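You operate a simulated robot arm through the tools that you are given. There is no shell and no other tool.

You run a simulated robot arm. Do the job below in one go: nothing can be reset, and whatever is moved stays where it is left.

Task
Blot both wet signatures and put the deed in the OUT tray.
Fine: smear no ink; the ink blotter goes back; the other document stays. Set down upright: ink blotter.

The check looks at the end state, three seconds after you hand in, the way a careful person would. Anything else that was tipped, shoved, dropped, spilled or broken makes it a failure.

Robot
A 7-joint arm with a two-finger parallel gripper, fixed in place. Base frame: the origin is at the foot of the arm, x ahead of it, y to its left, z up; the work surface is at about z = 0.77. Units: m, rad, N and s.
With the tool pointing down near the work surface it reaches from about 0.22 to 0.68 m from the base axis. Its first joint turns from -1.152 to 1.152 rad. Payload 2.4 kg.
Tool frame: the origin (TCP) lies between the finger pads and is the grasp point; the fingertips stand 0.03 m ahead of it; z points along the fingers, y is the line along which they close. The gripper opens to 0.094 m. The fingers are 0.028 m wide and 0.01 m thick; the gripper's body (0.05 by 0.096 m) begins 0.055 m behind the TCP.
Orientation is told as [roll, pitch, yaw] about the base's x, y, z axes, in that order, counted from this pose: with the fingers straight down and closing along the base's y, the tool's x points along the base's -x, its y along +y and its z along -z.

Tools
- The arm moves only by the tool drive_tool. Its argument "moves" is a list of rows, each an object (a shift or turn left out is 0, a gripper value left out holds the last) with "translation": the shift along the base's x, y, z in cm, a list of three; "rotation": the turn, a rotation vector about the base's x, y, z in rad, a list of three. In form: [{"translation": [x, y, z], "rotation": [rx, ry, rz]}, ...]. A call has 1 to 20 rows; each row is the pose to reach, as a shift and turn from the pose commanded when the call began. "grip" is the opening, from 0 (shut) to 1 (fully open), set as the call begins (left out, the last holds). Rows are played at 5 a second. More than 0.05 m and 0.15 rad between two rows, or a gripper value outside its range, and nothing of the call is played. A pose out of reach is approached as far as the arm can. The call stops where the force on the tool passes 50 N (or 10 N more than at its start, if that is more) or the arm is blocked; 0.2 s more then pass. The fingers move at their own pace (about 0.153 m/s each) and stop on an object; they squeeze with about 26 N. The grip force told is the motor's: it shows also when the fingers shut on nothing. Time passes only in rows, and 0.2 s behind the last, so rows that repeat a pose let the fingers close. The reply holds the time, the measured pose of the TCP, the force on the tool along the base axes, the opening and the grip force, in the units named above and with some noise, with the torque about the TCP (base axes, N m) and any sound that the robot's microphone picked up, and new pictures: "show" is both (left out), scene, wrist or none.
- Cameras (640 x 400 px; columns grow to the right, rows downward): "scene" is fixed at [0.0384, 0.4772, 1.4352]; the picture's right is [-0.72, -0.69, 0.00], its down [-0.44, 0.47, -0.77] and it looks along [0.53, -0.56, -0.64] (base axes); focal length 308 px, centre (320, 200). "wrist" rides on the gripper at [0.076, 0.014, -0.102] in the tool frame; the picture's right is [-0.18, 0.98, 0.00], its down [-0.75, -0.14, -0.64] and it looks along [-0.63, -0.12, 0.77] (tool axes); focal length 243 px, centre (320, 200). There is no depth. A picture from a camera that has moved, and an enlarged one, comes with that camera's place and axes in the base frame and with its lens.
- close_up(camera, box): a new picture of the part [left, top, right, bottom] of that camera's present view, enlarged. It takes no simulated time.
- hand_in(): hands the job in; it is judged then, once.

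Places have to be worked out from the pictures, the camera data and where the tool is seen. Open the gripper and draw the arm clear of the work before you hand the job in, unless the task says otherwise.

The tools are called by a JSON object that holds its "api" and its "payload". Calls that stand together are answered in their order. drive_tool: Moves the arm, as the interface text tells. Its arguments: {"type":"object","properties":{"moves":{"type":"array"},"grip":{"type":"number"},"show":{"type":"string","enum":["both","scene","wrist","none"]}},"required":["moves"]} The other tools are called the same way: close_up (camera, box) takes an enlarged picture of a part of a camera's view; hand_in () hands the job in.

At the start:

```text
clock: 0.0
ee_pos: [0.4092, 0.0316, 1.0984]
tool_rot: [-0.001, 0.001, 0.0]
contact_force: [0.3, 0.4, 0.2]
torque: [0.01, 0.01, 0.0]
gripper_width: 0.0939
grasp_force: 0.1
```

scene: 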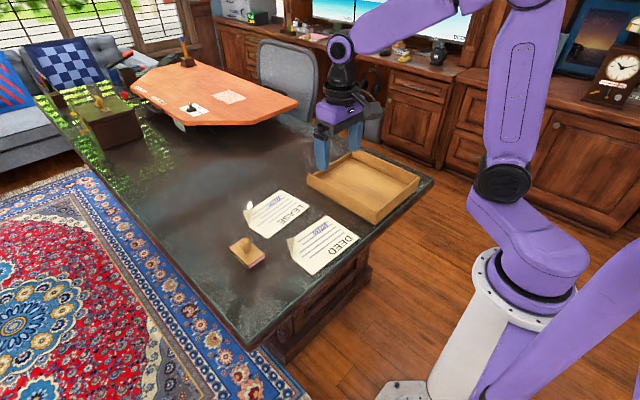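
wrist: 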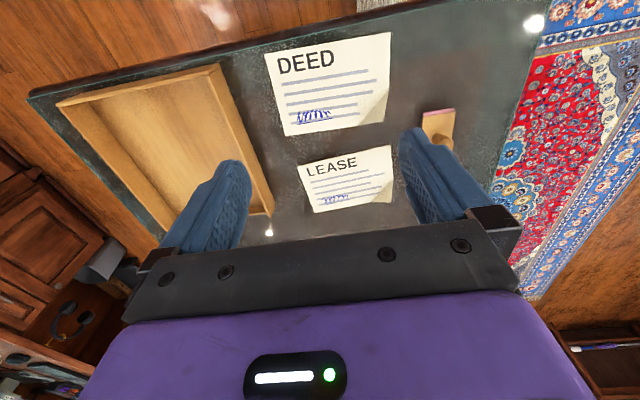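

I see a DEED and a LEASE, both signed in blue ink, a small blotter with a knob, and a wooden tray. I'll enlarge the scene and wrist views before working out positions.

{"api": "close_up", "payload": {"camera": "scene", "box": [210, 130, 450, 290]}}

{"api": "close_up", "payload": {"camera": "wrist", "box": [240, 20, 480, 220]}}

{"api": "close_up", "payload": {"camera": "wrist", "box": [30, 40, 290, 240]}}

```text
2.50 times, centred on (330, 210) of scene
camera zoom: at [0.0384, 0.4772, 1.4352], right [-0.72, -0.69, 0.0], down [-0.44, 0.47, -0.77], along [0.53, -0.56, -0.64], focal length 771 px, centre (295, 175)
```

zoom: 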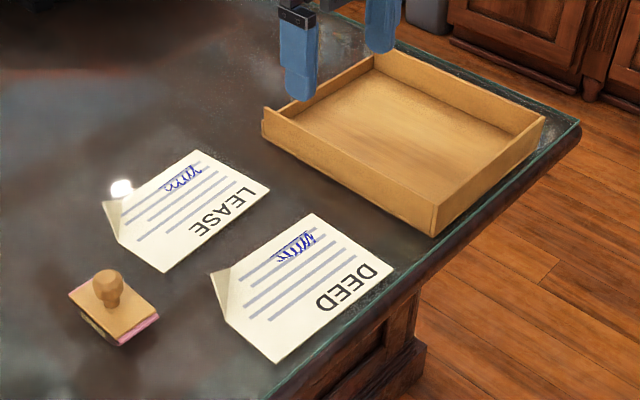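

```text
2.00 times, centred on (360, 120) of wrist
camera zoom: at [0.3319, 0.0459, 1.2007], right [0.18, 0.98, 0.0], down [0.75, -0.14, 0.64], along [0.63, -0.12, -0.77], focal length 485 px, centre (240, 360)
```

zoom: 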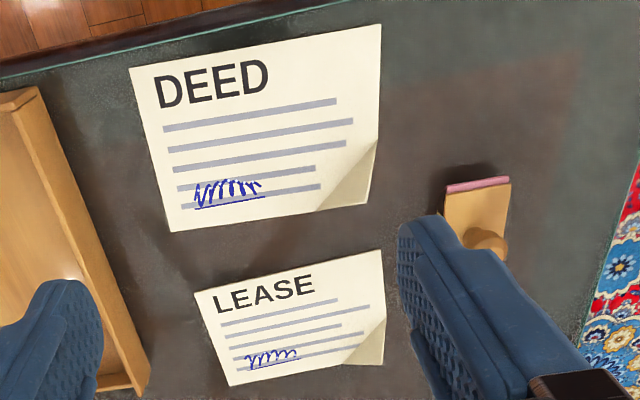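

```text
2.00 times, centred on (160, 140) of wrist
camera zoom: at [0.3319, 0.0459, 1.2007], right [0.18, 0.98, 0.0], down [0.75, -0.14, 0.64], along [0.63, -0.12, -0.77], focal length 485 px, centre (640, 320)
```

zoom: 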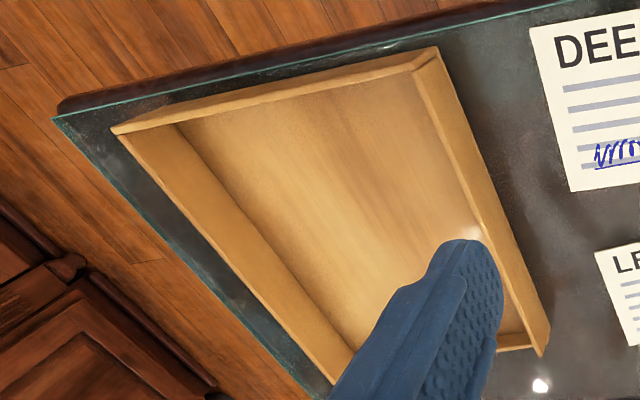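

The two cameras agree on a table height of about 0.77. By my estimate the deed lies at x≈0.38–0.52, y≈-0.05–0.14 and the lease at x≈0.58–0.72. Next I'll zoom in on the blotter, the curled corners and the tray.

{"api": "close_up", "payload": {"camera": "scene", "box": [222, 225, 286, 265]}}

{"api": "close_up", "payload": {"camera": "scene", "box": [280, 210, 376, 270]}}

{"api": "close_up", "payload": {"camera": "wrist", "box": [400, 90, 480, 140]}}

{"api": "close_up", "payload": {"camera": "scene", "box": [230, 180, 326, 240]}}

{"api": "close_up", "payload": {"camera": "scene", "box": [300, 140, 444, 230]}}

```text
10.00 times, centred on (254, 245) of scene
camera zoom: at [0.0384, 0.4772, 1.4352], right [-0.72, -0.69, 0.0], down [-0.44, 0.47, -0.77], along [0.53, -0.56, -0.64], focal length 3084 px, centre (980, -250)
```

zoom: 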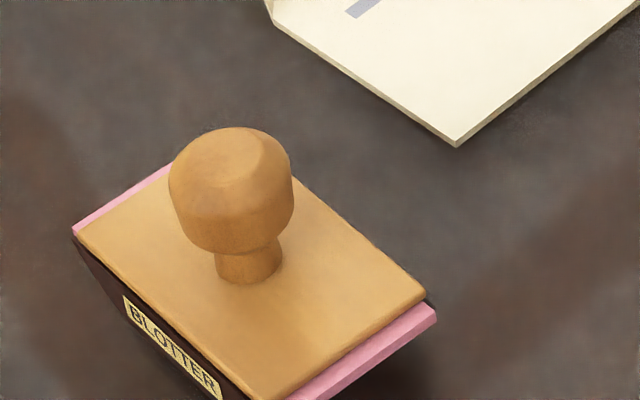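

```text
6.67 times, centred on (328, 240) of scene
camera zoom: at [0.0384, 0.4772, 1.4352], right [-0.72, -0.69, 0.0], down [-0.44, 0.47, -0.77], along [0.53, -0.56, -0.64], focal length 2056 px, centre (267, -67)
```

zoom: 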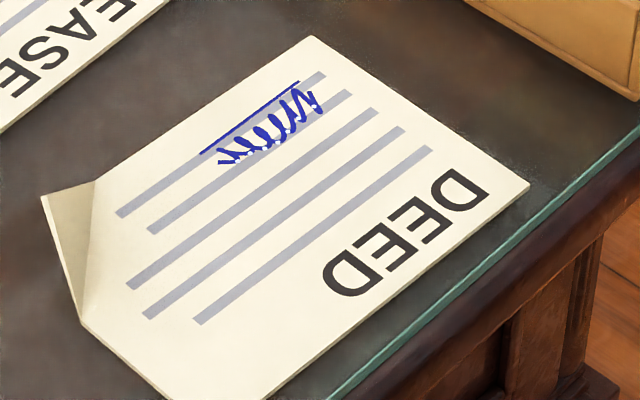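

```text
8.00 times, centred on (440, 115) of wrist
camera zoom: at [0.3319, 0.0459, 1.2007], right [0.18, 0.98, 0.0], down [0.75, -0.14, 0.64], along [0.63, -0.12, -0.77], focal length 1941 px, centre (-640, 880)
```

zoom: 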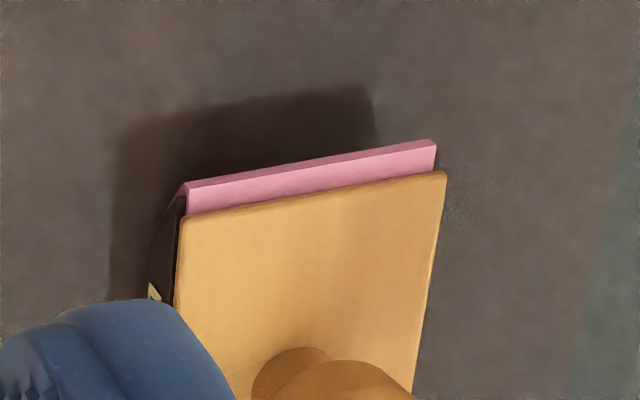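

```text
6.67 times, centred on (278, 210) of scene
camera zoom: at [0.0384, 0.4772, 1.4352], right [-0.72, -0.69, 0.0], down [-0.44, 0.47, -0.77], along [0.53, -0.56, -0.64], focal length 2056 px, centre (600, 133)
```

zoom: 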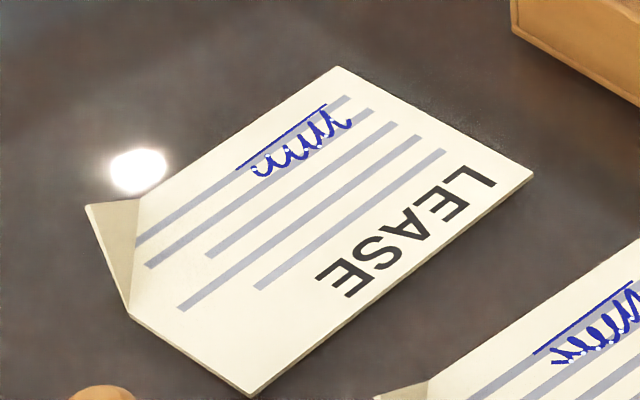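

```text
4.44 times, centred on (372, 185) of scene
camera zoom: at [0.0384, 0.4772, 1.4352], right [-0.72, -0.69, 0.0], down [-0.44, 0.47, -0.77], along [0.53, -0.56, -0.64], focal length 1370 px, centre (89, 267)
```

zoom: 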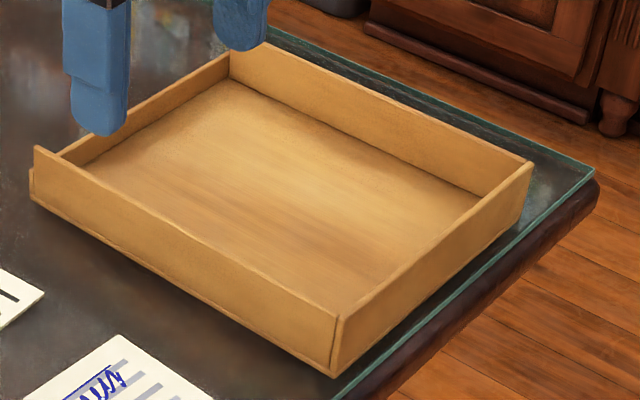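

The blotter is a rocker type: wooden top plate with its top at z≈0.793, roughly 0.083 × 0.053 m and long side along x, with a knob about 0.032 m across centred near (0.558, 0.216, 0.825). I'll hover above the knob with the fingers turned to close along x, then look at it up close.

{"api": "drive_tool", "payload": {"moves": [{"translation": [1.24, 1.54, -1.4], "rotation": [0, 0, 0.131]}, {"translation": [2.47, 3.08, -2.8], "rotation": [0, 0, 0.262]}, {"translation": [3.71, 4.62, -4.2], "rotation": [0, 0, 0.393]}, {"translation": [4.95, 6.16, -5.6], "rotation": [0, 0, 0.524]}, {"translation": [6.18, 7.7, -7.0], "rotation": [0, 0, 0.654]}, {"translation": [7.42, 9.24, -8.4], "rotation": [0, 0, 0.785]}, {"translation": [8.66, 10.79, -9.8], "rotation": [0, 0, 0.916]}, {"translation": [9.89, 12.33, -11.2], "rotation": [0, 0, 1.047]}, {"translation": [11.13, 13.87, -12.6], "rotation": [0, 0, 1.178]}, {"translation": [12.37, 15.41, -14.0], "rotation": [0, 0, 1.309]}, {"translation": [13.6, 16.95, -15.4], "rotation": [0, 0, 1.44]}, {"translation": [14.84, 18.49, -16.8], "rotation": [0, 0, 1.571]}, {"translation": [14.84, 18.49, -16.8], "rotation": [0, 0, 1.571]}], "grip": 1, "show": "both"}}

```text
clock: 2.8
ee_pos: [0.5565, 0.216, 0.9321]
tool_rot: [0.0, 0.001, 1.574]
contact_force: [-0.9, -0.4, -0.2]
torque: [-0.02, 0.0, -0.01]
gripper_width: 0.0941
grasp_force: 0.1
camera wrist: at [0.5429, 0.1394, 1.0344], right [-0.98, 0.18, 0.0], down [0.14, 0.75, 0.64], along [0.12, 0.63, -0.77], focal length 243 px, centre (320, 200)
```

scene: 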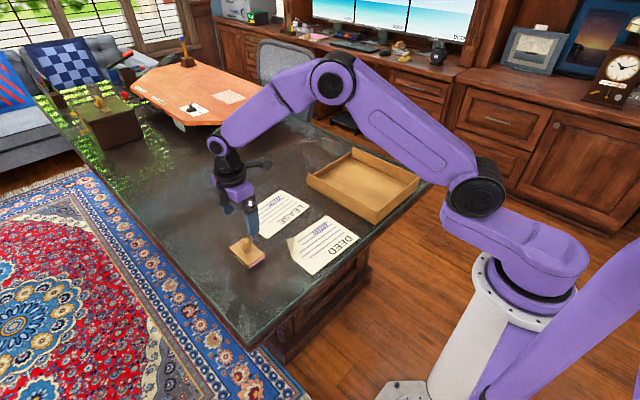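
wrist: 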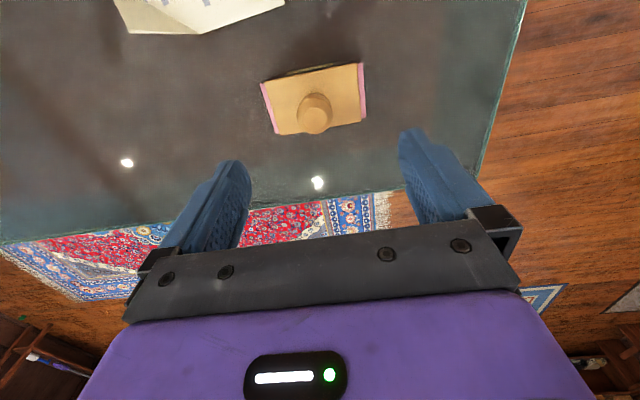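

The arm is hovering over the knob with no contact. I'll zoom in to refine the blotter's place, its yaw and the shape of its base.

{"api": "close_up", "payload": {"camera": "wrist", "box": [250, 50, 378, 140]}}

{"api": "close_up", "payload": {"camera": "scene", "box": [206, 170, 302, 280]}}

```text
4.44 times, centred on (314, 95) of wrist
camera zoom: at [0.5429, 0.1394, 1.0344], right [-0.98, 0.18, 0.0], down [0.14, 0.75, 0.64], along [0.12, 0.63, -0.77], focal length 1078 px, centre (347, 667)
```

zoom: 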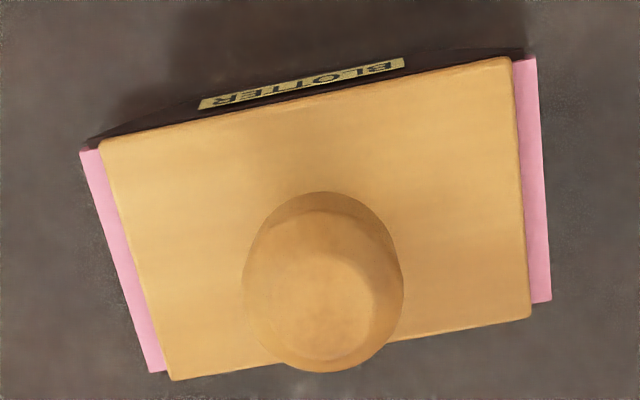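

```text
3.64 times, centred on (254, 225) of scene
camera zoom: at [0.0384, 0.4772, 1.4352], right [-0.72, -0.69, 0.0], down [-0.44, 0.47, -0.77], along [0.53, -0.56, -0.64], focal length 1121 px, centre (560, 109)
```

zoom: 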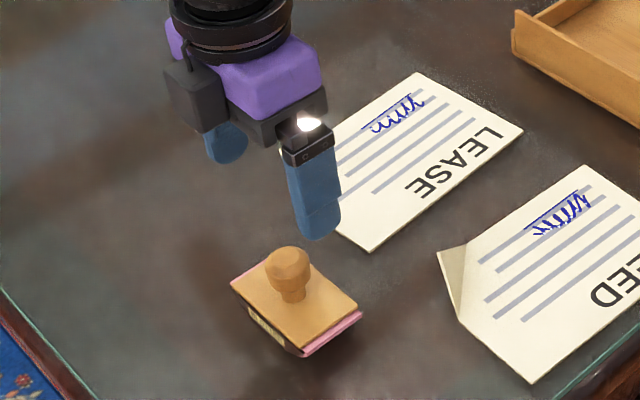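

Both cameras now put the blotter centre at (0.562, 0.215), square to the axes. I'll shift slightly and come straight down to about z=0.830, which keeps the fingertips just clear of the plate.

{"api": "drive_tool", "payload": {"moves": [{"translation": [0.45, -0.1, -1.0]}, {"translation": [0.45, -0.1, -3.5]}, {"translation": [0.45, -0.1, -6.0]}, {"translation": [0.45, -0.1, -8.0]}, {"translation": [0.45, -0.1, -9.2]}, {"translation": [0.45, -0.1, -10.0]}, {"translation": [0.45, -0.1, -10.0]}], "show": "both"}}

```text
clock: 4.4
ee_pos: [0.5625, 0.2156, 0.83]
tool_rot: [-0.001, -0.001, 1.569]
contact_force: [-0.2, -0.5, -0.7]
torque: [-0.01, -0.04, -0.03]
gripper_width: 0.0941
grasp_force: 0.1
camera wrist: at [0.5479, 0.14, 0.9328], right [-0.98, 0.18, 0.0], down [0.14, 0.75, 0.64], along [0.12, 0.63, -0.77], focal length 243 px, centre (320, 200)
```

scene: 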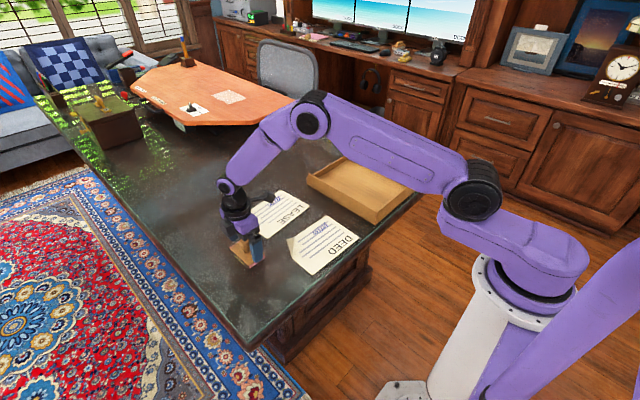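
wrist: 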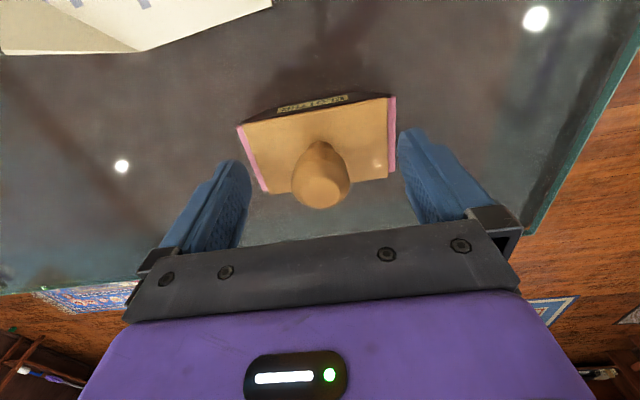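

The knob is centred between the fingers and there's no contact force. Closing on it now.

{"api": "drive_tool", "payload": {"moves": [{"translation": [0, 0, 0]}, {"translation": [0, 0, 0]}, {"translation": [0, 0, 0]}, {"translation": [0, 0, 0]}], "grip": 0, "show": "wrist"}}

```text
clock: 5.4
ee_pos: [0.5626, 0.2147, 0.8307]
tool_rot: [0.001, -0.001, 1.572]
contact_force: [-0.8, -0.8, -0.5]
torque: [0.05, 0.03, 0.03]
gripper_width: 0.0312
grasp_force: 26.0
camera wrist: at [0.5478, 0.14, 0.9329], right [-0.98, 0.18, 0.0], down [0.14, 0.75, 0.64], along [0.12, 0.63, -0.77], focal length 243 px, centre (320, 200)
```

wrist: 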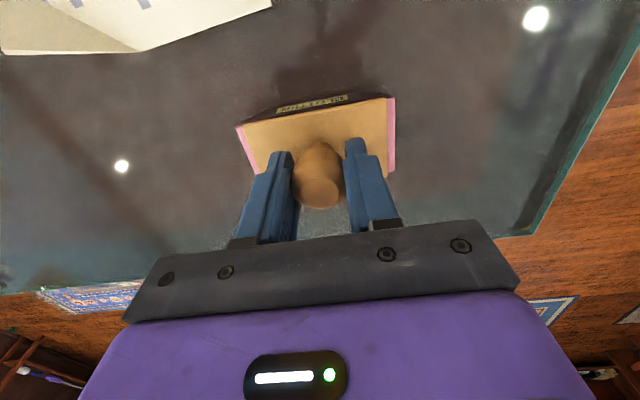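

The knob is held (width 0.031, 26 N). I'll lift straight up 12 cm to check the grip and see the base profile from the side.

{"api": "drive_tool", "payload": {"moves": [{"translation": [0, 0, 1.0]}, {"translation": [0, 0, 3.0]}, {"translation": [0, 0, 6.0]}, {"translation": [0, 0, 9.0]}, {"translation": [0, 0, 12.0]}, {"translation": [0, 0, 12.0]}], "show": "both"}}

{"api": "close_up", "payload": {"camera": "scene", "box": [190, 150, 286, 240]}}

```text
clock: 6.8
ee_pos: [0.5571, 0.216, 0.9511]
tool_rot: [-0.001, -0.001, 1.571]
contact_force: [0.2, 1.0, -1.9]
torque: [0.01, -0.03, 0.0]
gripper_width: 0.0316
grasp_force: 25.7
camera wrist: at [0.5433, 0.1403, 1.0529], right [-0.98, 0.18, 0.0], down [0.14, 0.75, 0.64], along [0.12, 0.63, -0.77], focal length 243 px, centre (320, 200)
```

scene: 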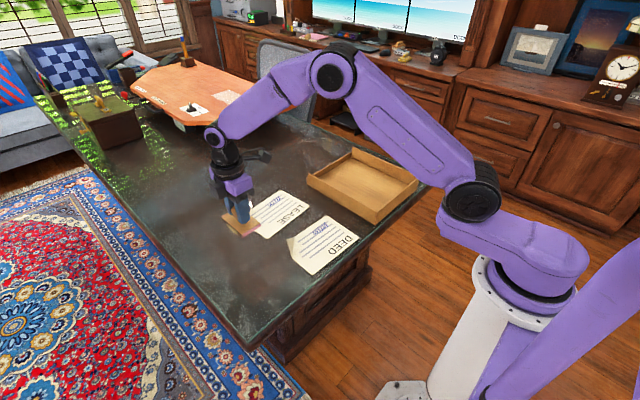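
wrist: 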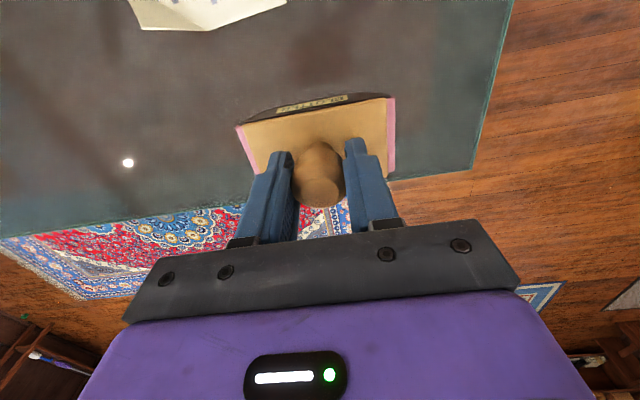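

```text
4.44 times, centred on (238, 195) of scene
camera zoom: at [0.0385, 0.4772, 1.4351], right [-0.72, -0.69, 0.0], down [-0.44, 0.47, -0.77], along [0.53, -0.56, -0.64], focal length 1370 px, centre (684, 222)
```

zoom: 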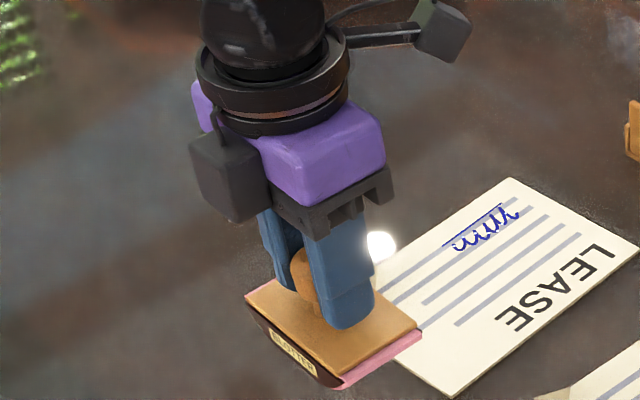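

The blotter is lifted cleanly. I'll turn it back to yaw 0 and carry it high over the deed signature near (0.489, 0.006), so its rocking length runs along the signature and I can see its profile.

{"api": "drive_tool", "payload": {"moves": [{"translation": [-0.61, -1.74, 0], "rotation": [0, 0, -0.131]}, {"translation": [-1.22, -3.48, 0], "rotation": [0, 0, -0.262]}, {"translation": [-1.83, -5.23, 0], "rotation": [0, 0, -0.393]}, {"translation": [-2.43, -6.97, 0], "rotation": [0, 0, -0.524]}, {"translation": [-3.04, -8.71, 0], "rotation": [0, 0, -0.654]}, {"translation": [-3.65, -10.45, 0], "rotation": [0, 0, -0.785]}, {"translation": [-4.26, -12.19, 0], "rotation": [0, 0, -0.916]}, {"translation": [-4.87, -13.93, 0], "rotation": [0, 0, -1.047]}, {"translation": [-5.48, -15.68, 0], "rotation": [0, 0, -1.178]}, {"translation": [-6.08, -17.42, 0], "rotation": [0, 0, -1.309]}, {"translation": [-6.69, -19.16, 0], "rotation": [0, 0, -1.44]}, {"translation": [-7.3, -20.9, 0], "rotation": [0, 0, -1.571]}, {"translation": [-7.3, -20.9, 0], "rotation": [0, 0, -1.571]}], "show": "both"}}

{"api": "close_up", "payload": {"camera": "scene", "box": [270, 150, 366, 240]}}

{"api": "close_up", "payload": {"camera": "wrist", "box": [230, 60, 410, 220]}}

```text
clock: 9.6
ee_pos: [0.487, 0.0043, 0.9501]
tool_rot: [0.001, 0.0, -0.004]
contact_force: [0.0, 0.5, -2.0]
torque: [0.01, 0.0, -0.01]
gripper_width: 0.0314
grasp_force: 26.1
camera wrist: at [0.4117, 0.0198, 1.0531], right [0.19, 0.98, 0.0], down [0.75, -0.14, 0.64], along [0.63, -0.12, -0.77], focal length 243 px, centre (320, 200)
```

scene: 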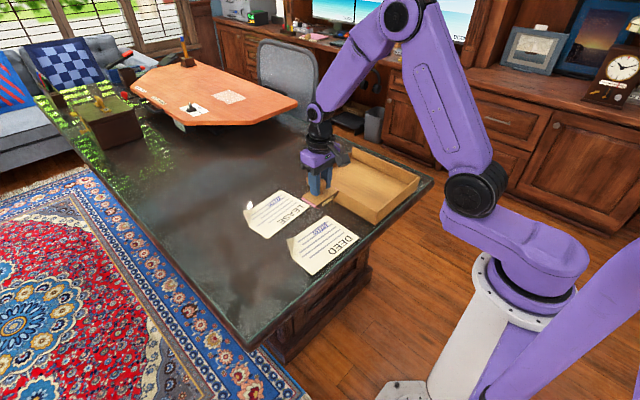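
wrist: 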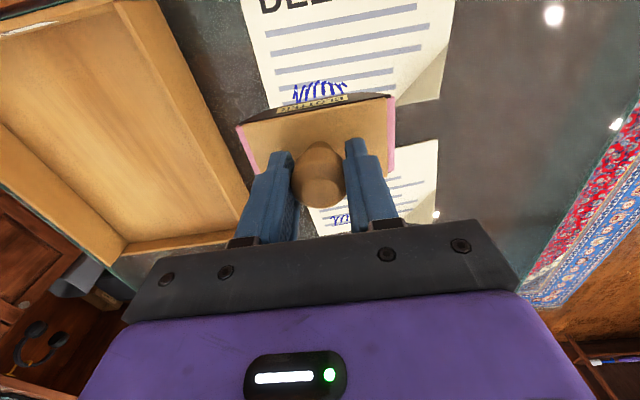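

```text
4.44 times, centred on (318, 195) of scene
camera zoom: at [0.0385, 0.4772, 1.4352], right [-0.72, -0.69, 0.0], down [-0.44, 0.47, -0.77], along [0.53, -0.56, -0.64], focal length 1370 px, centre (329, 222)
```

zoom: 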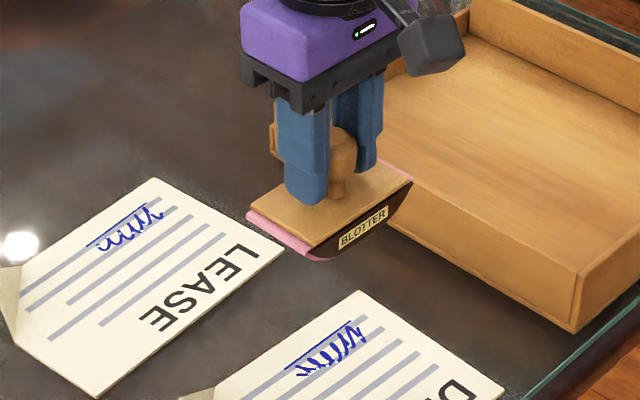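

```text
2.50 times, centred on (320, 140) of wrist
camera zoom: at [0.4117, 0.0198, 1.0531], right [0.19, 0.98, 0.0], down [0.75, -0.14, 0.64], along [0.63, -0.12, -0.77], focal length 606 px, centre (320, 350)
```

zoom: 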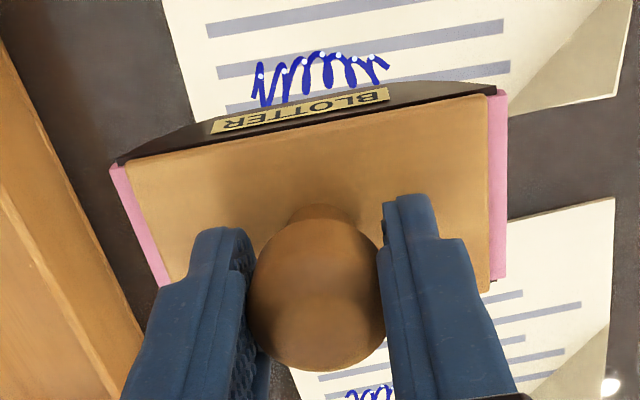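

The dark side face shows an arched underside, so it is a true rocker. I'll zoom in on the profile to estimate its radius.

{"api": "close_up", "payload": {"camera": "scene", "box": [296, 180, 344, 212]}}

{"api": "close_up", "payload": {"camera": "wrist", "box": [230, 70, 410, 180]}}

{"api": "close_up", "payload": {"camera": "scene", "box": [300, 210, 348, 242]}}

```text
12.50 times, centred on (320, 196) of scene
camera zoom: at [0.0385, 0.4772, 1.4352], right [-0.72, -0.69, 0.0], down [-0.44, 0.47, -0.77], along [0.53, -0.56, -0.64], focal length 3855 px, centre (320, 250)
```

zoom: 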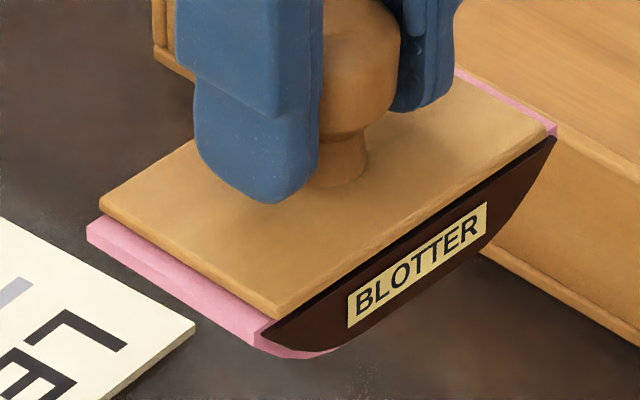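

```text
3.56 times, centred on (320, 125) of wrist
camera zoom: at [0.4117, 0.0198, 1.0531], right [0.19, 0.98, 0.0], down [0.75, -0.14, 0.64], along [0.63, -0.12, -0.77], focal length 863 px, centre (320, 467)
```

zoom: 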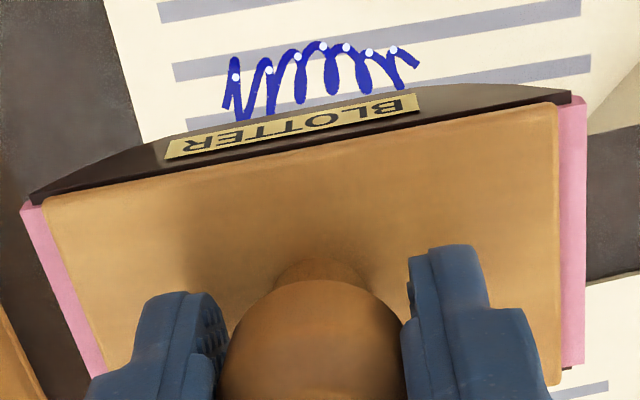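

```text
12.50 times, centred on (324, 226) of scene
camera zoom: at [0.0385, 0.4772, 1.4352], right [-0.72, -0.69, 0.0], down [-0.44, 0.47, -0.77], along [0.53, -0.56, -0.64], focal length 3855 px, centre (270, -125)
```

zoom: 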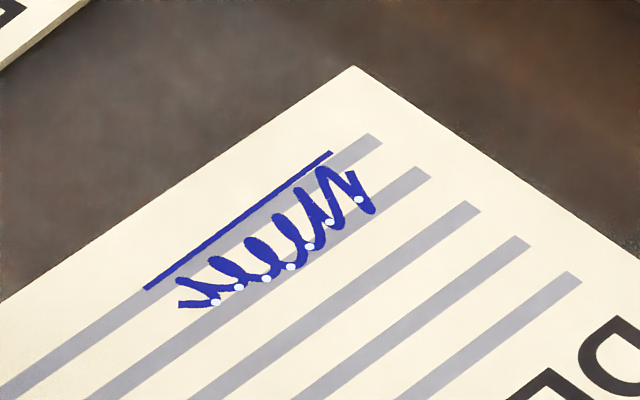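

The signatures still show white wet glints, and the deed's spans about x 0.478–0.500, y -0.030–0.034. The rocker bottom sits about 0.060 below the TCP, so contact should come at z≈0.832. I'll come straight down to just above the paper.

{"api": "drive_tool", "payload": {"moves": [{"translation": [0.2, -0.1, 0]}, {"translation": [0.2, -0.1, -3.0]}, {"translation": [0.2, -0.1, -6.0]}, {"translation": [0.2, -0.1, -8.5]}, {"translation": [0.2, -0.1, -10.0]}, {"translation": [0.2, -0.1, -10.6]}, {"translation": [0.2, -0.1, -10.6]}], "show": "both"}}

{"api": "close_up", "payload": {"camera": "scene", "box": [290, 200, 354, 245]}}

{"api": "close_up", "payload": {"camera": "wrist", "box": [230, 70, 410, 180]}}

```text
clock: 11.2
ee_pos: [0.4909, 0.0068, 0.8451]
tool_rot: [-0.001, -0.001, -0.001]
contact_force: [0.4, 0.2, -2.1]
torque: [0.03, -0.01, 0.0]
gripper_width: 0.0313
grasp_force: 25.9
camera wrist: at [0.4141, 0.0204, 0.9475], right [0.18, 0.98, 0.0], down [0.75, -0.14, 0.64], along [0.63, -0.12, -0.77], focal length 243 px, centre (320, 200)
```

scene: 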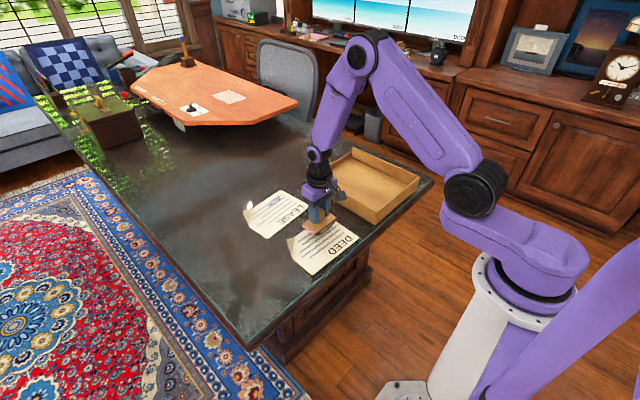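
wrist: 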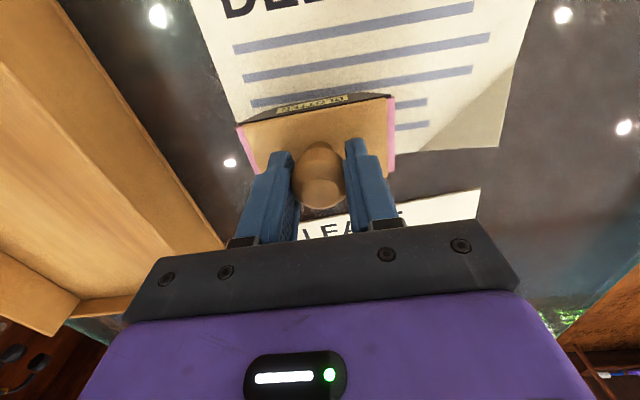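

```text
8.89 times, centred on (322, 222) of scene
camera zoom: at [0.0385, 0.4772, 1.4352], right [-0.72, -0.69, 0.0], down [-0.44, 0.47, -0.77], along [0.53, -0.56, -0.64], focal length 2741 px, centre (302, 0)
```

zoom: 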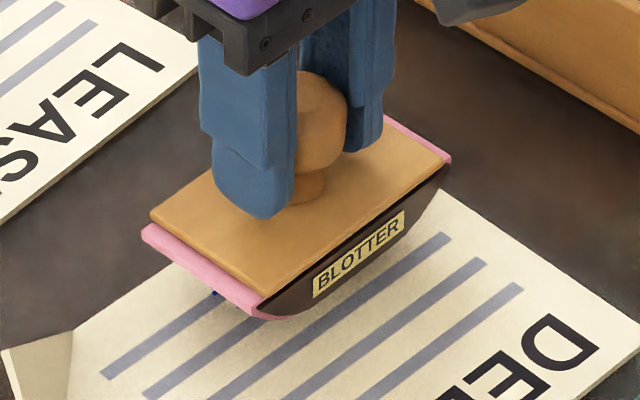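

```text
3.56 times, centred on (320, 125) of wrist
camera zoom: at [0.4141, 0.0204, 0.9475], right [0.18, 0.98, 0.0], down [0.75, -0.14, 0.64], along [0.63, -0.12, -0.77], focal length 863 px, centre (320, 467)
```

zoom: 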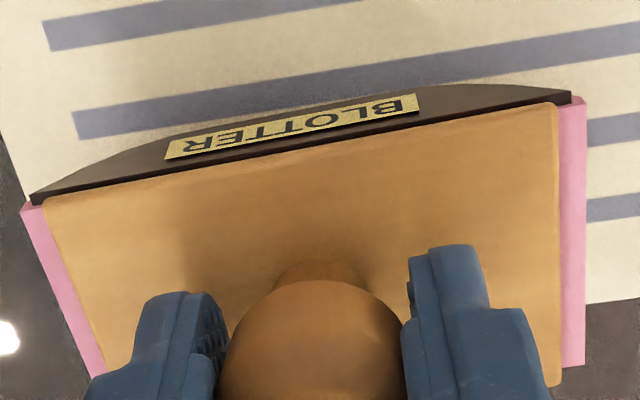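

The blotter hangs level over the signature about a centimetre up. I'll nudge it 3 mm in -y while it is still clear of the paper, then lower it vertically until contact just begins.

{"api": "drive_tool", "payload": {"moves": [{"translation": [-0.1, -0.3, 0]}, {"translation": [-0.1, -0.3, 0]}, {"translation": [-0.1, -0.3, -0.5]}, {"translation": [-0.1, -0.3, -0.9]}, {"translation": [-0.1, -0.3, -1.1]}, {"translation": [-0.1, -0.3, -1.2]}, {"translation": [-0.1, -0.3, -1.2]}], "show": "scene"}}

```text
clock: 12.8
ee_pos: [0.4888, 0.0023, 0.8334]
tool_rot: [0.001, 0.0, 0.002]
contact_force: [0.2, 2.1, 6.4]
torque: [0.12, 0.01, -0.01]
gripper_width: 0.0316
grasp_force: 25.9
```

scene: 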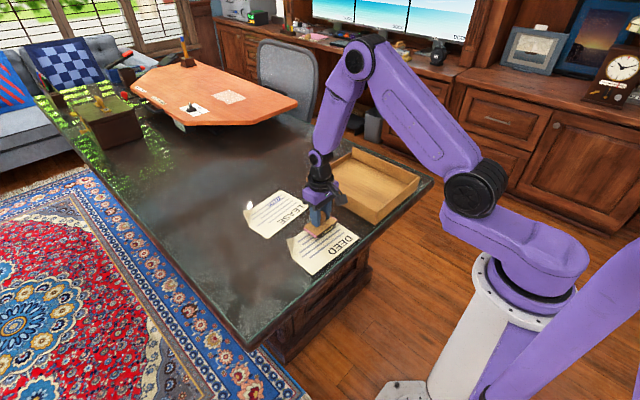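

Contact: the vertical force went from -2.1 to +6.4 N, so the pad is pressing at about 8 N. I'll press half a millimetre further and hold for a second, with no sideways motion.

{"api": "drive_tool", "payload": {"moves": [{"translation": [0, 0, -0.05]}, {"translation": [0, 0, -0.05]}, {"translation": [0, 0, -0.05]}, {"translation": [0, 0, -0.05]}, {"translation": [0, 0, -0.05]}], "show": "scene"}}

{"api": "close_up", "payload": {"camera": "scene", "box": [290, 200, 354, 245]}}

```text
clock: 14.0
ee_pos: [0.4886, 0.0026, 0.833]
tool_rot: [0.0, -0.002, -0.001]
contact_force: [1.1, -1.8, 16.5]
torque: [-0.04, 0.04, -0.02]
gripper_width: 0.0313
grasp_force: 25.8
```

scene: 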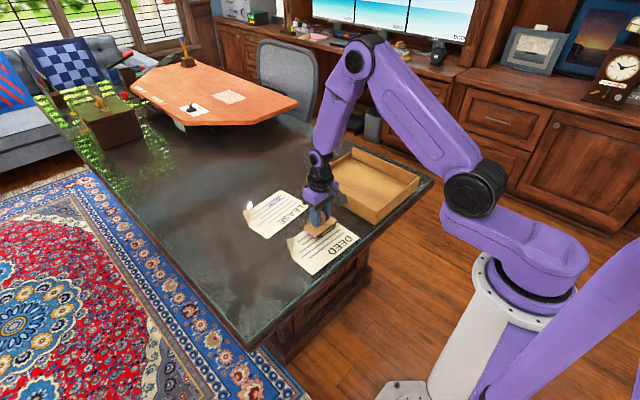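

```text
8.89 times, centred on (322, 222) of scene
camera zoom: at [0.0382, 0.4772, 1.4352], right [-0.72, -0.69, 0.0], down [-0.44, 0.47, -0.77], along [0.53, -0.56, -0.64], focal length 2741 px, centre (302, 0)
```

zoom: 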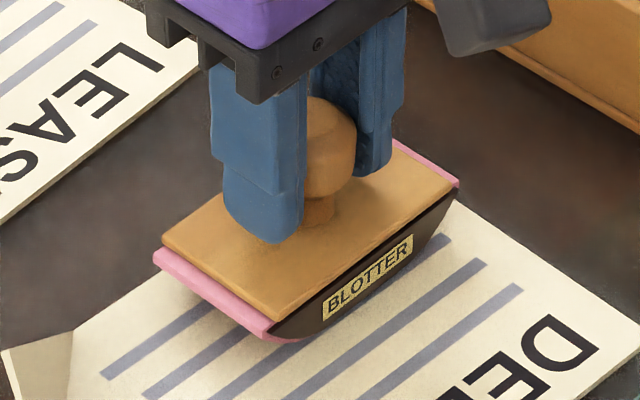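

Firm press held at about 18 N. Now I'll lift straight up to check the ink.

{"api": "drive_tool", "payload": {"moves": [{"translation": [0, 0, 0.1]}, {"translation": [0, 0, 0.4]}, {"translation": [0, 0, 1.5]}, {"translation": [0, 0, 4.0]}, {"translation": [0, 0, 8.0]}, {"translation": [0, 0, 11.5]}, {"translation": [0, 0, 11.5]}], "show": "both"}}

{"api": "close_up", "payload": {"camera": "scene", "box": [300, 210, 348, 242]}}

{"api": "close_up", "payload": {"camera": "wrist", "box": [230, 40, 410, 150]}}

```text
clock: 15.6
ee_pos: [0.4925, 0.002, 0.9458]
tool_rot: [0.0, -0.001, -0.002]
contact_force: [1.1, -0.8, -1.9]
torque: [0.03, 0.01, 0.0]
gripper_width: 0.0315
grasp_force: 26.2
camera wrist: at [0.4158, 0.016, 1.0483], right [0.19, 0.98, 0.0], down [0.75, -0.14, 0.64], along [0.63, -0.12, -0.77], focal length 243 px, centre (320, 200)
```

scene: 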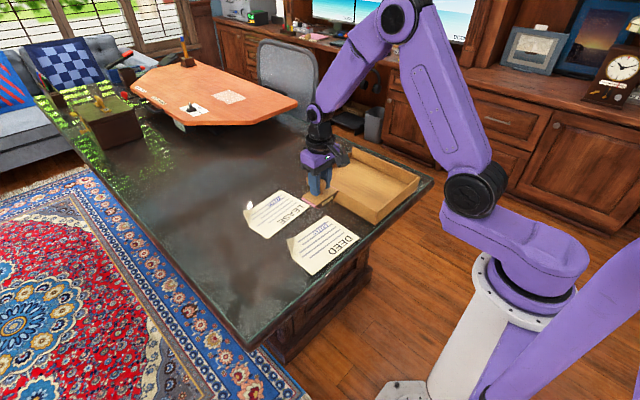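
wrist: 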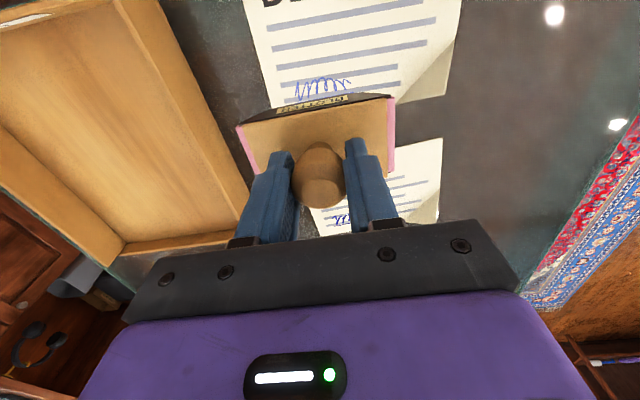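

```text
12.50 times, centred on (324, 226) of scene
camera zoom: at [0.0385, 0.4772, 1.4352], right [-0.72, -0.69, 0.0], down [-0.44, 0.47, -0.77], along [0.53, -0.56, -0.64], focal length 3855 px, centre (270, -125)
```

zoom: 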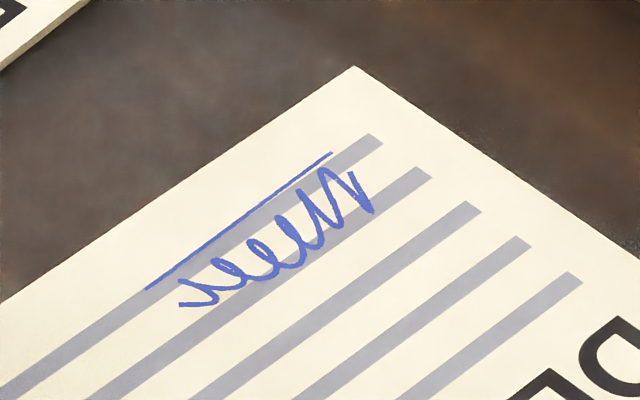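

```text
3.56 times, centred on (320, 95) of wrist
camera zoom: at [0.4158, 0.016, 1.0483], right [0.19, 0.98, 0.0], down [0.75, -0.14, 0.64], along [0.63, -0.12, -0.77], focal length 863 px, centre (320, 573)
```

zoom: 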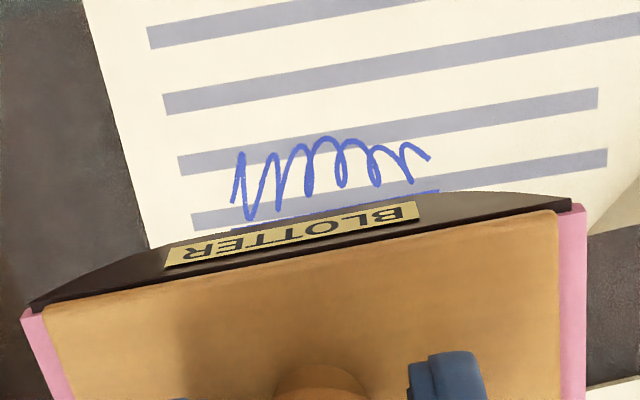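

The deed signature is now pale, thin and free of glints, so it is dry, and the deed hasn't moved. Next is the lease signature, centred near (0.689, 0.015) and turned about +0.12 rad; I'll carry the blotter there at height and see how far the arm reaches.

{"api": "drive_tool", "payload": {"moves": [{"translation": [2.5, 0.2, 0], "rotation": [0, 0, 0.02]}, {"translation": [5.0, 0.4, 0], "rotation": [0, 0, 0.04]}, {"translation": [7.5, 0.6, 0], "rotation": [0, 0, 0.06]}, {"translation": [10.0, 0.8, 0], "rotation": [0, 0, 0.08]}, {"translation": [12.5, 1.0, 0], "rotation": [0, 0, 0.1]}, {"translation": [15.0, 1.1, 0], "rotation": [0, 0, 0.12]}, {"translation": [17.5, 1.25, 0], "rotation": [0, 0, 0.12]}, {"translation": [19.5, 1.25, 0], "rotation": [0, 0, 0.12]}, {"translation": [19.5, 1.25, 0], "rotation": [0, 0, 0.12]}], "show": "both"}}

{"api": "close_up", "payload": {"camera": "scene", "box": [226, 160, 322, 240]}}

{"api": "close_up", "payload": {"camera": "wrist", "box": [230, 40, 410, 150]}}

```text
clock: 17.6
ee_pos: [0.684, 0.0139, 0.9465]
tool_rot: [0.001, 0.001, 0.12]
contact_force: [-0.2, 0.6, -1.4]
torque: [0.0, -0.02, 0.0]
gripper_width: 0.0314
grasp_force: 26.2
camera wrist: at [0.6067, 0.0198, 1.0497], right [0.07, 1.0, 0.0], down [0.77, -0.05, 0.64], along [0.64, -0.04, -0.77], focal length 243 px, centre (320, 200)
```

scene: 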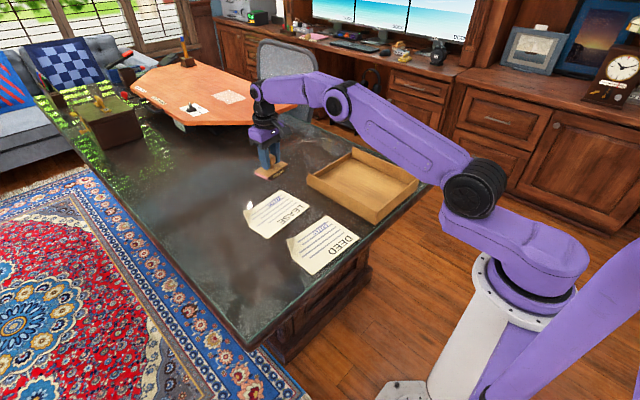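
wrist: 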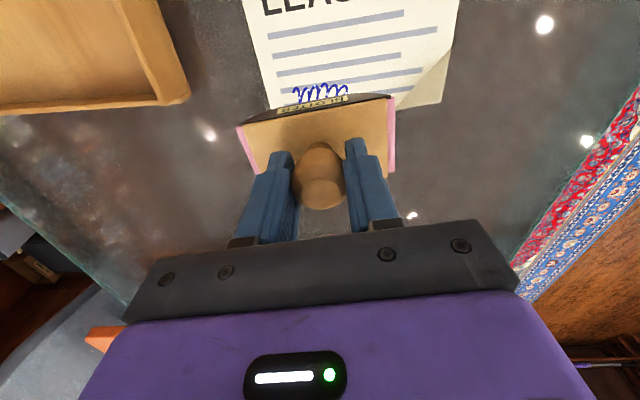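

```text
5.00 times, centred on (274, 200) of scene
camera zoom: at [0.0385, 0.4772, 1.4352], right [-0.72, -0.69, 0.0], down [-0.44, 0.47, -0.77], along [0.53, -0.56, -0.64], focal length 1542 px, centre (550, 200)
```

zoom: 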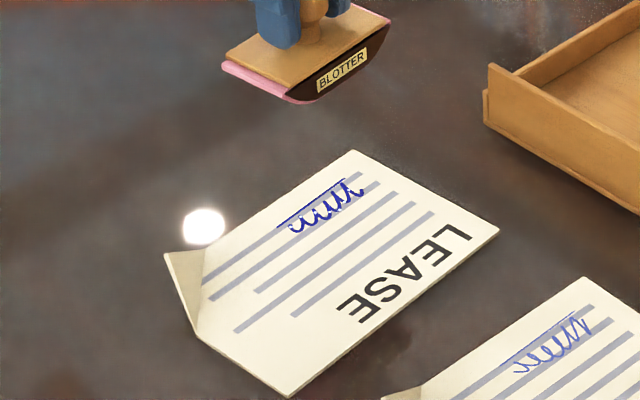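

```text
3.56 times, centred on (320, 95) of wrist
camera zoom: at [0.6067, 0.0198, 1.0497], right [0.07, 1.0, 0.0], down [0.77, -0.05, 0.64], along [0.64, -0.04, -0.77], focal length 863 px, centre (320, 573)
```

zoom: 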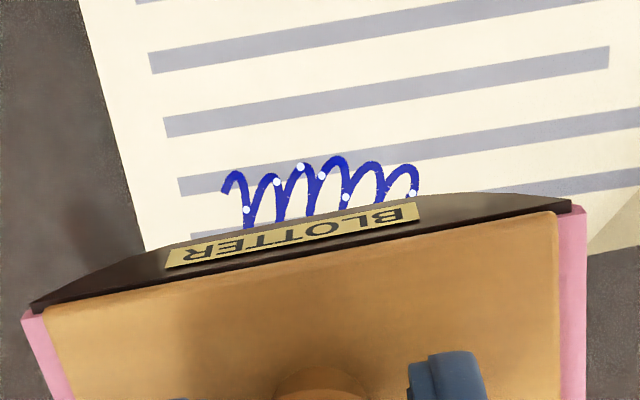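

The arm reached x=0.684 without trouble. To match the alignment that worked on the deed I need about 4 mm more in +x; I'll set that at height and lower to just above the lease, checking reach on the way.

{"api": "drive_tool", "payload": {"moves": [{"translation": [0.4, 0, 0]}, {"translation": [0.4, 0, -3.0]}, {"translation": [0.4, 0, -6.0]}, {"translation": [0.4, 0, -8.5]}, {"translation": [0.4, 0, -9.7]}, {"translation": [0.4, 0, -10.0]}, {"translation": [0.4, 0, -10.0]}], "show": "both"}}

{"api": "close_up", "payload": {"camera": "scene", "box": [242, 175, 306, 220]}}

{"api": "close_up", "payload": {"camera": "wrist", "box": [230, 70, 410, 180]}}

```text
clock: 19.2
ee_pos: [0.6869, 0.0154, 0.8465]
tool_rot: [0.0, 0.0, 0.119]
contact_force: [-0.3, 0.2, -2.0]
torque: [-0.02, 0.03, 0.01]
gripper_width: 0.0315
grasp_force: 26.0
camera wrist: at [0.6099, 0.0209, 0.9485], right [0.07, 1.0, 0.0], down [0.77, -0.05, 0.64], along [0.64, -0.04, -0.77], focal length 243 px, centre (320, 200)
```

scene: 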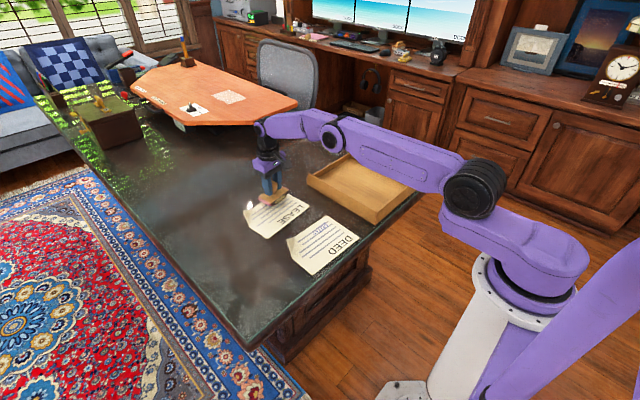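
wrist: 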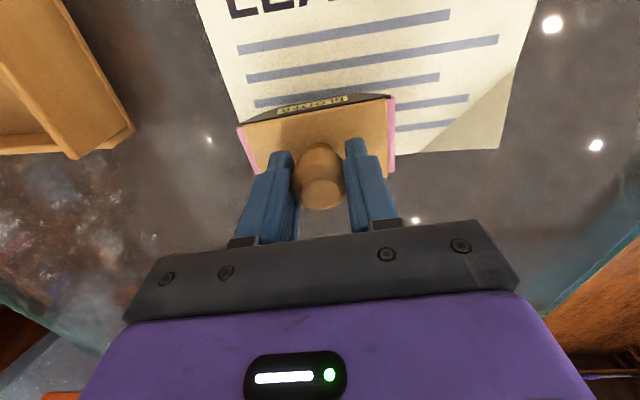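

```text
8.89 times, centred on (274, 198) of scene
camera zoom: at [0.0385, 0.4772, 1.4352], right [-0.72, -0.69, 0.0], down [-0.44, 0.47, -0.77], along [0.53, -0.56, -0.64], focal length 2741 px, centre (729, 222)
```

zoom: 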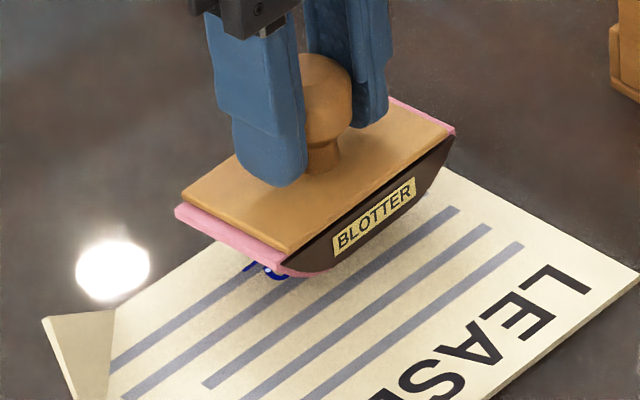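

```text
3.56 times, centred on (320, 125) of wrist
camera zoom: at [0.6099, 0.0209, 0.9485], right [0.07, 1.0, 0.0], down [0.77, -0.05, 0.64], along [0.64, -0.04, -0.77], focal length 863 px, centre (320, 467)
```

zoom: 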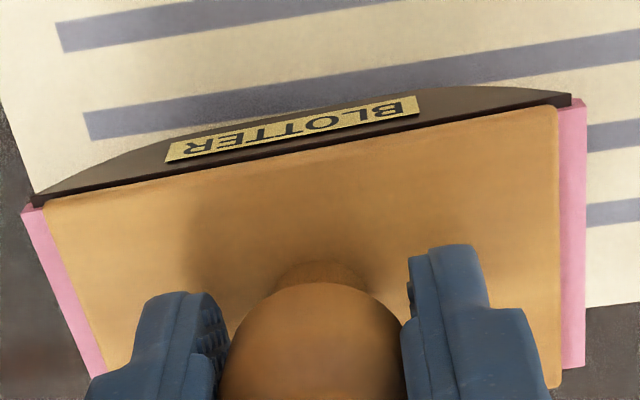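

The blotter is over the lease signature at (0.687, 0.015), matching the deed alignment. I'll lower it vertically to first contact and read the force.

{"api": "drive_tool", "payload": {"moves": [{"translation": [0.1, 0, 0]}, {"translation": [0.1, 0, 0]}, {"translation": [0.1, 0, -0.6]}, {"translation": [0.1, 0, -1.0]}, {"translation": [0.1, 0, -1.25]}, {"translation": [0.1, 0, -1.4]}, {"translation": [0.1, 0, -1.4]}], "show": "none"}}

```text
clock: 20.8
ee_pos: [0.6897, 0.0136, 0.8336]
tool_rot: [0.0, -0.001, 0.119]
contact_force: [-0.8, -0.6, 2.9]
torque: [-0.07, 0.06, 0.0]
gripper_width: 0.0313
grasp_force: 26.0
```

Contact at about 5 N at (0.690, 0.014). I'll press about 1 mm further, hold it, then lift straight off.

{"api": "drive_tool", "payload": {"moves": [{"translation": [0, 0, -0.05]}, {"translation": [0, 0, -0.09]}, {"translation": [0, 0, -0.09]}, {"translation": [0, 0, -0.09]}, {"translation": [0, 0, -0.09]}, {"translation": [0, 0, -0.09]}], "show": "none"}}

```text
clock: 22.2
ee_pos: [0.6889, 0.0148, 0.8334]
tool_rot: [0.002, -0.001, 0.118]
contact_force: [1.0, -0.8, 10.4]
torque: [-0.05, -0.01, -0.01]
gripper_width: 0.0312
grasp_force: 26.1
```

The press is about 12 N. I'll go a touch deeper to match the deed's press, hold, and then lift vertically.

{"api": "drive_tool", "payload": {"moves": [{"translation": [0, 0, -0.05]}, {"translation": [0, 0, -0.05]}, {"translation": [0, 0, -0.05]}, {"translation": [0, 0, -0.05]}], "show": "none"}}

{"api": "drive_tool", "payload": {"moves": [{"translation": [0, 0, 0.1]}, {"translation": [0, 0, 0.4]}, {"translation": [0, 0, 1.5]}, {"translation": [0, 0, 4.0]}, {"translation": [0, 0, 8.0]}, {"translation": [0, 0, 11.5]}, {"translation": [0, 0, 11.5]}], "show": "both"}}

{"api": "close_up", "payload": {"camera": "scene", "box": [226, 180, 322, 240]}}

{"api": "close_up", "payload": {"camera": "wrist", "box": [230, 40, 410, 150]}}

```text
clock: 23.2
ee_pos: [0.6895, 0.0135, 0.8318]
tool_rot: [0.001, -0.002, 0.118]
contact_force: [0.5, -1.0, 16.5]
torque: [-0.09, 0.03, -0.03]
gripper_width: 0.0312
grasp_force: 26.2
```

```text
clock: 24.8
ee_pos: [0.6879, 0.0135, 0.9507]
tool_rot: [0.0, -0.001, 0.119]
contact_force: [-0.6, -0.2, -1.3]
torque: [-0.02, 0.0, 0.0]
gripper_width: 0.0315
grasp_force: 25.9
camera wrist: at [0.6112, 0.0197, 1.052], right [0.07, 1.0, 0.0], down [0.77, -0.05, 0.64], along [0.64, -0.04, -0.77], focal length 243 px, centre (320, 200)
```

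scene: 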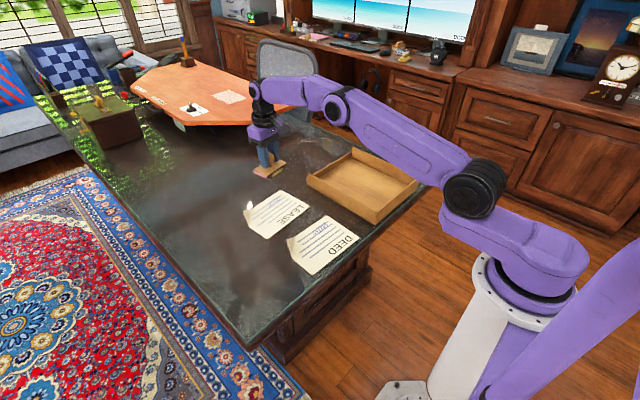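
wrist: 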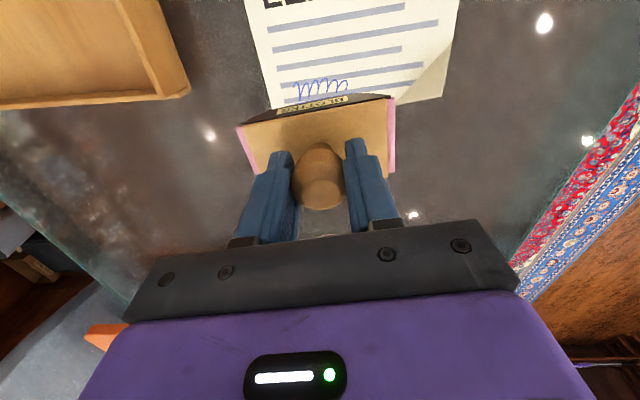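

```text
6.67 times, centred on (274, 210) of scene
camera zoom: at [0.0385, 0.4772, 1.4352], right [-0.72, -0.69, 0.0], down [-0.44, 0.47, -0.77], along [0.53, -0.56, -0.64], focal length 2056 px, centre (627, 133)
```

zoom: 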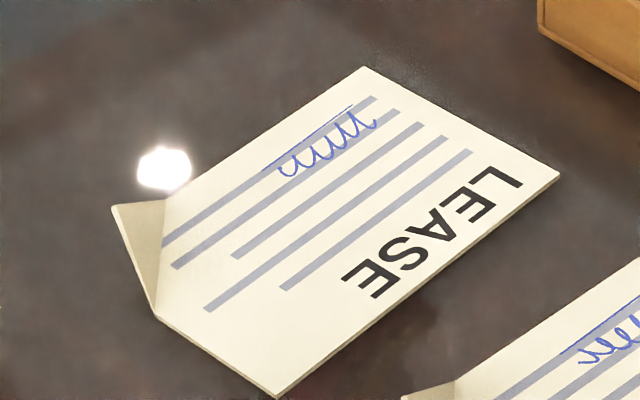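

```text
3.56 times, centred on (320, 95) of wrist
camera zoom: at [0.6112, 0.0197, 1.052], right [0.07, 1.0, 0.0], down [0.77, -0.05, 0.64], along [0.64, -0.04, -0.77], focal length 863 px, centre (320, 573)
```

zoom: 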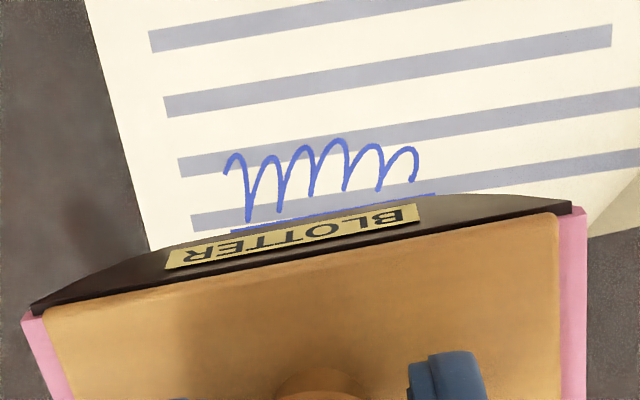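

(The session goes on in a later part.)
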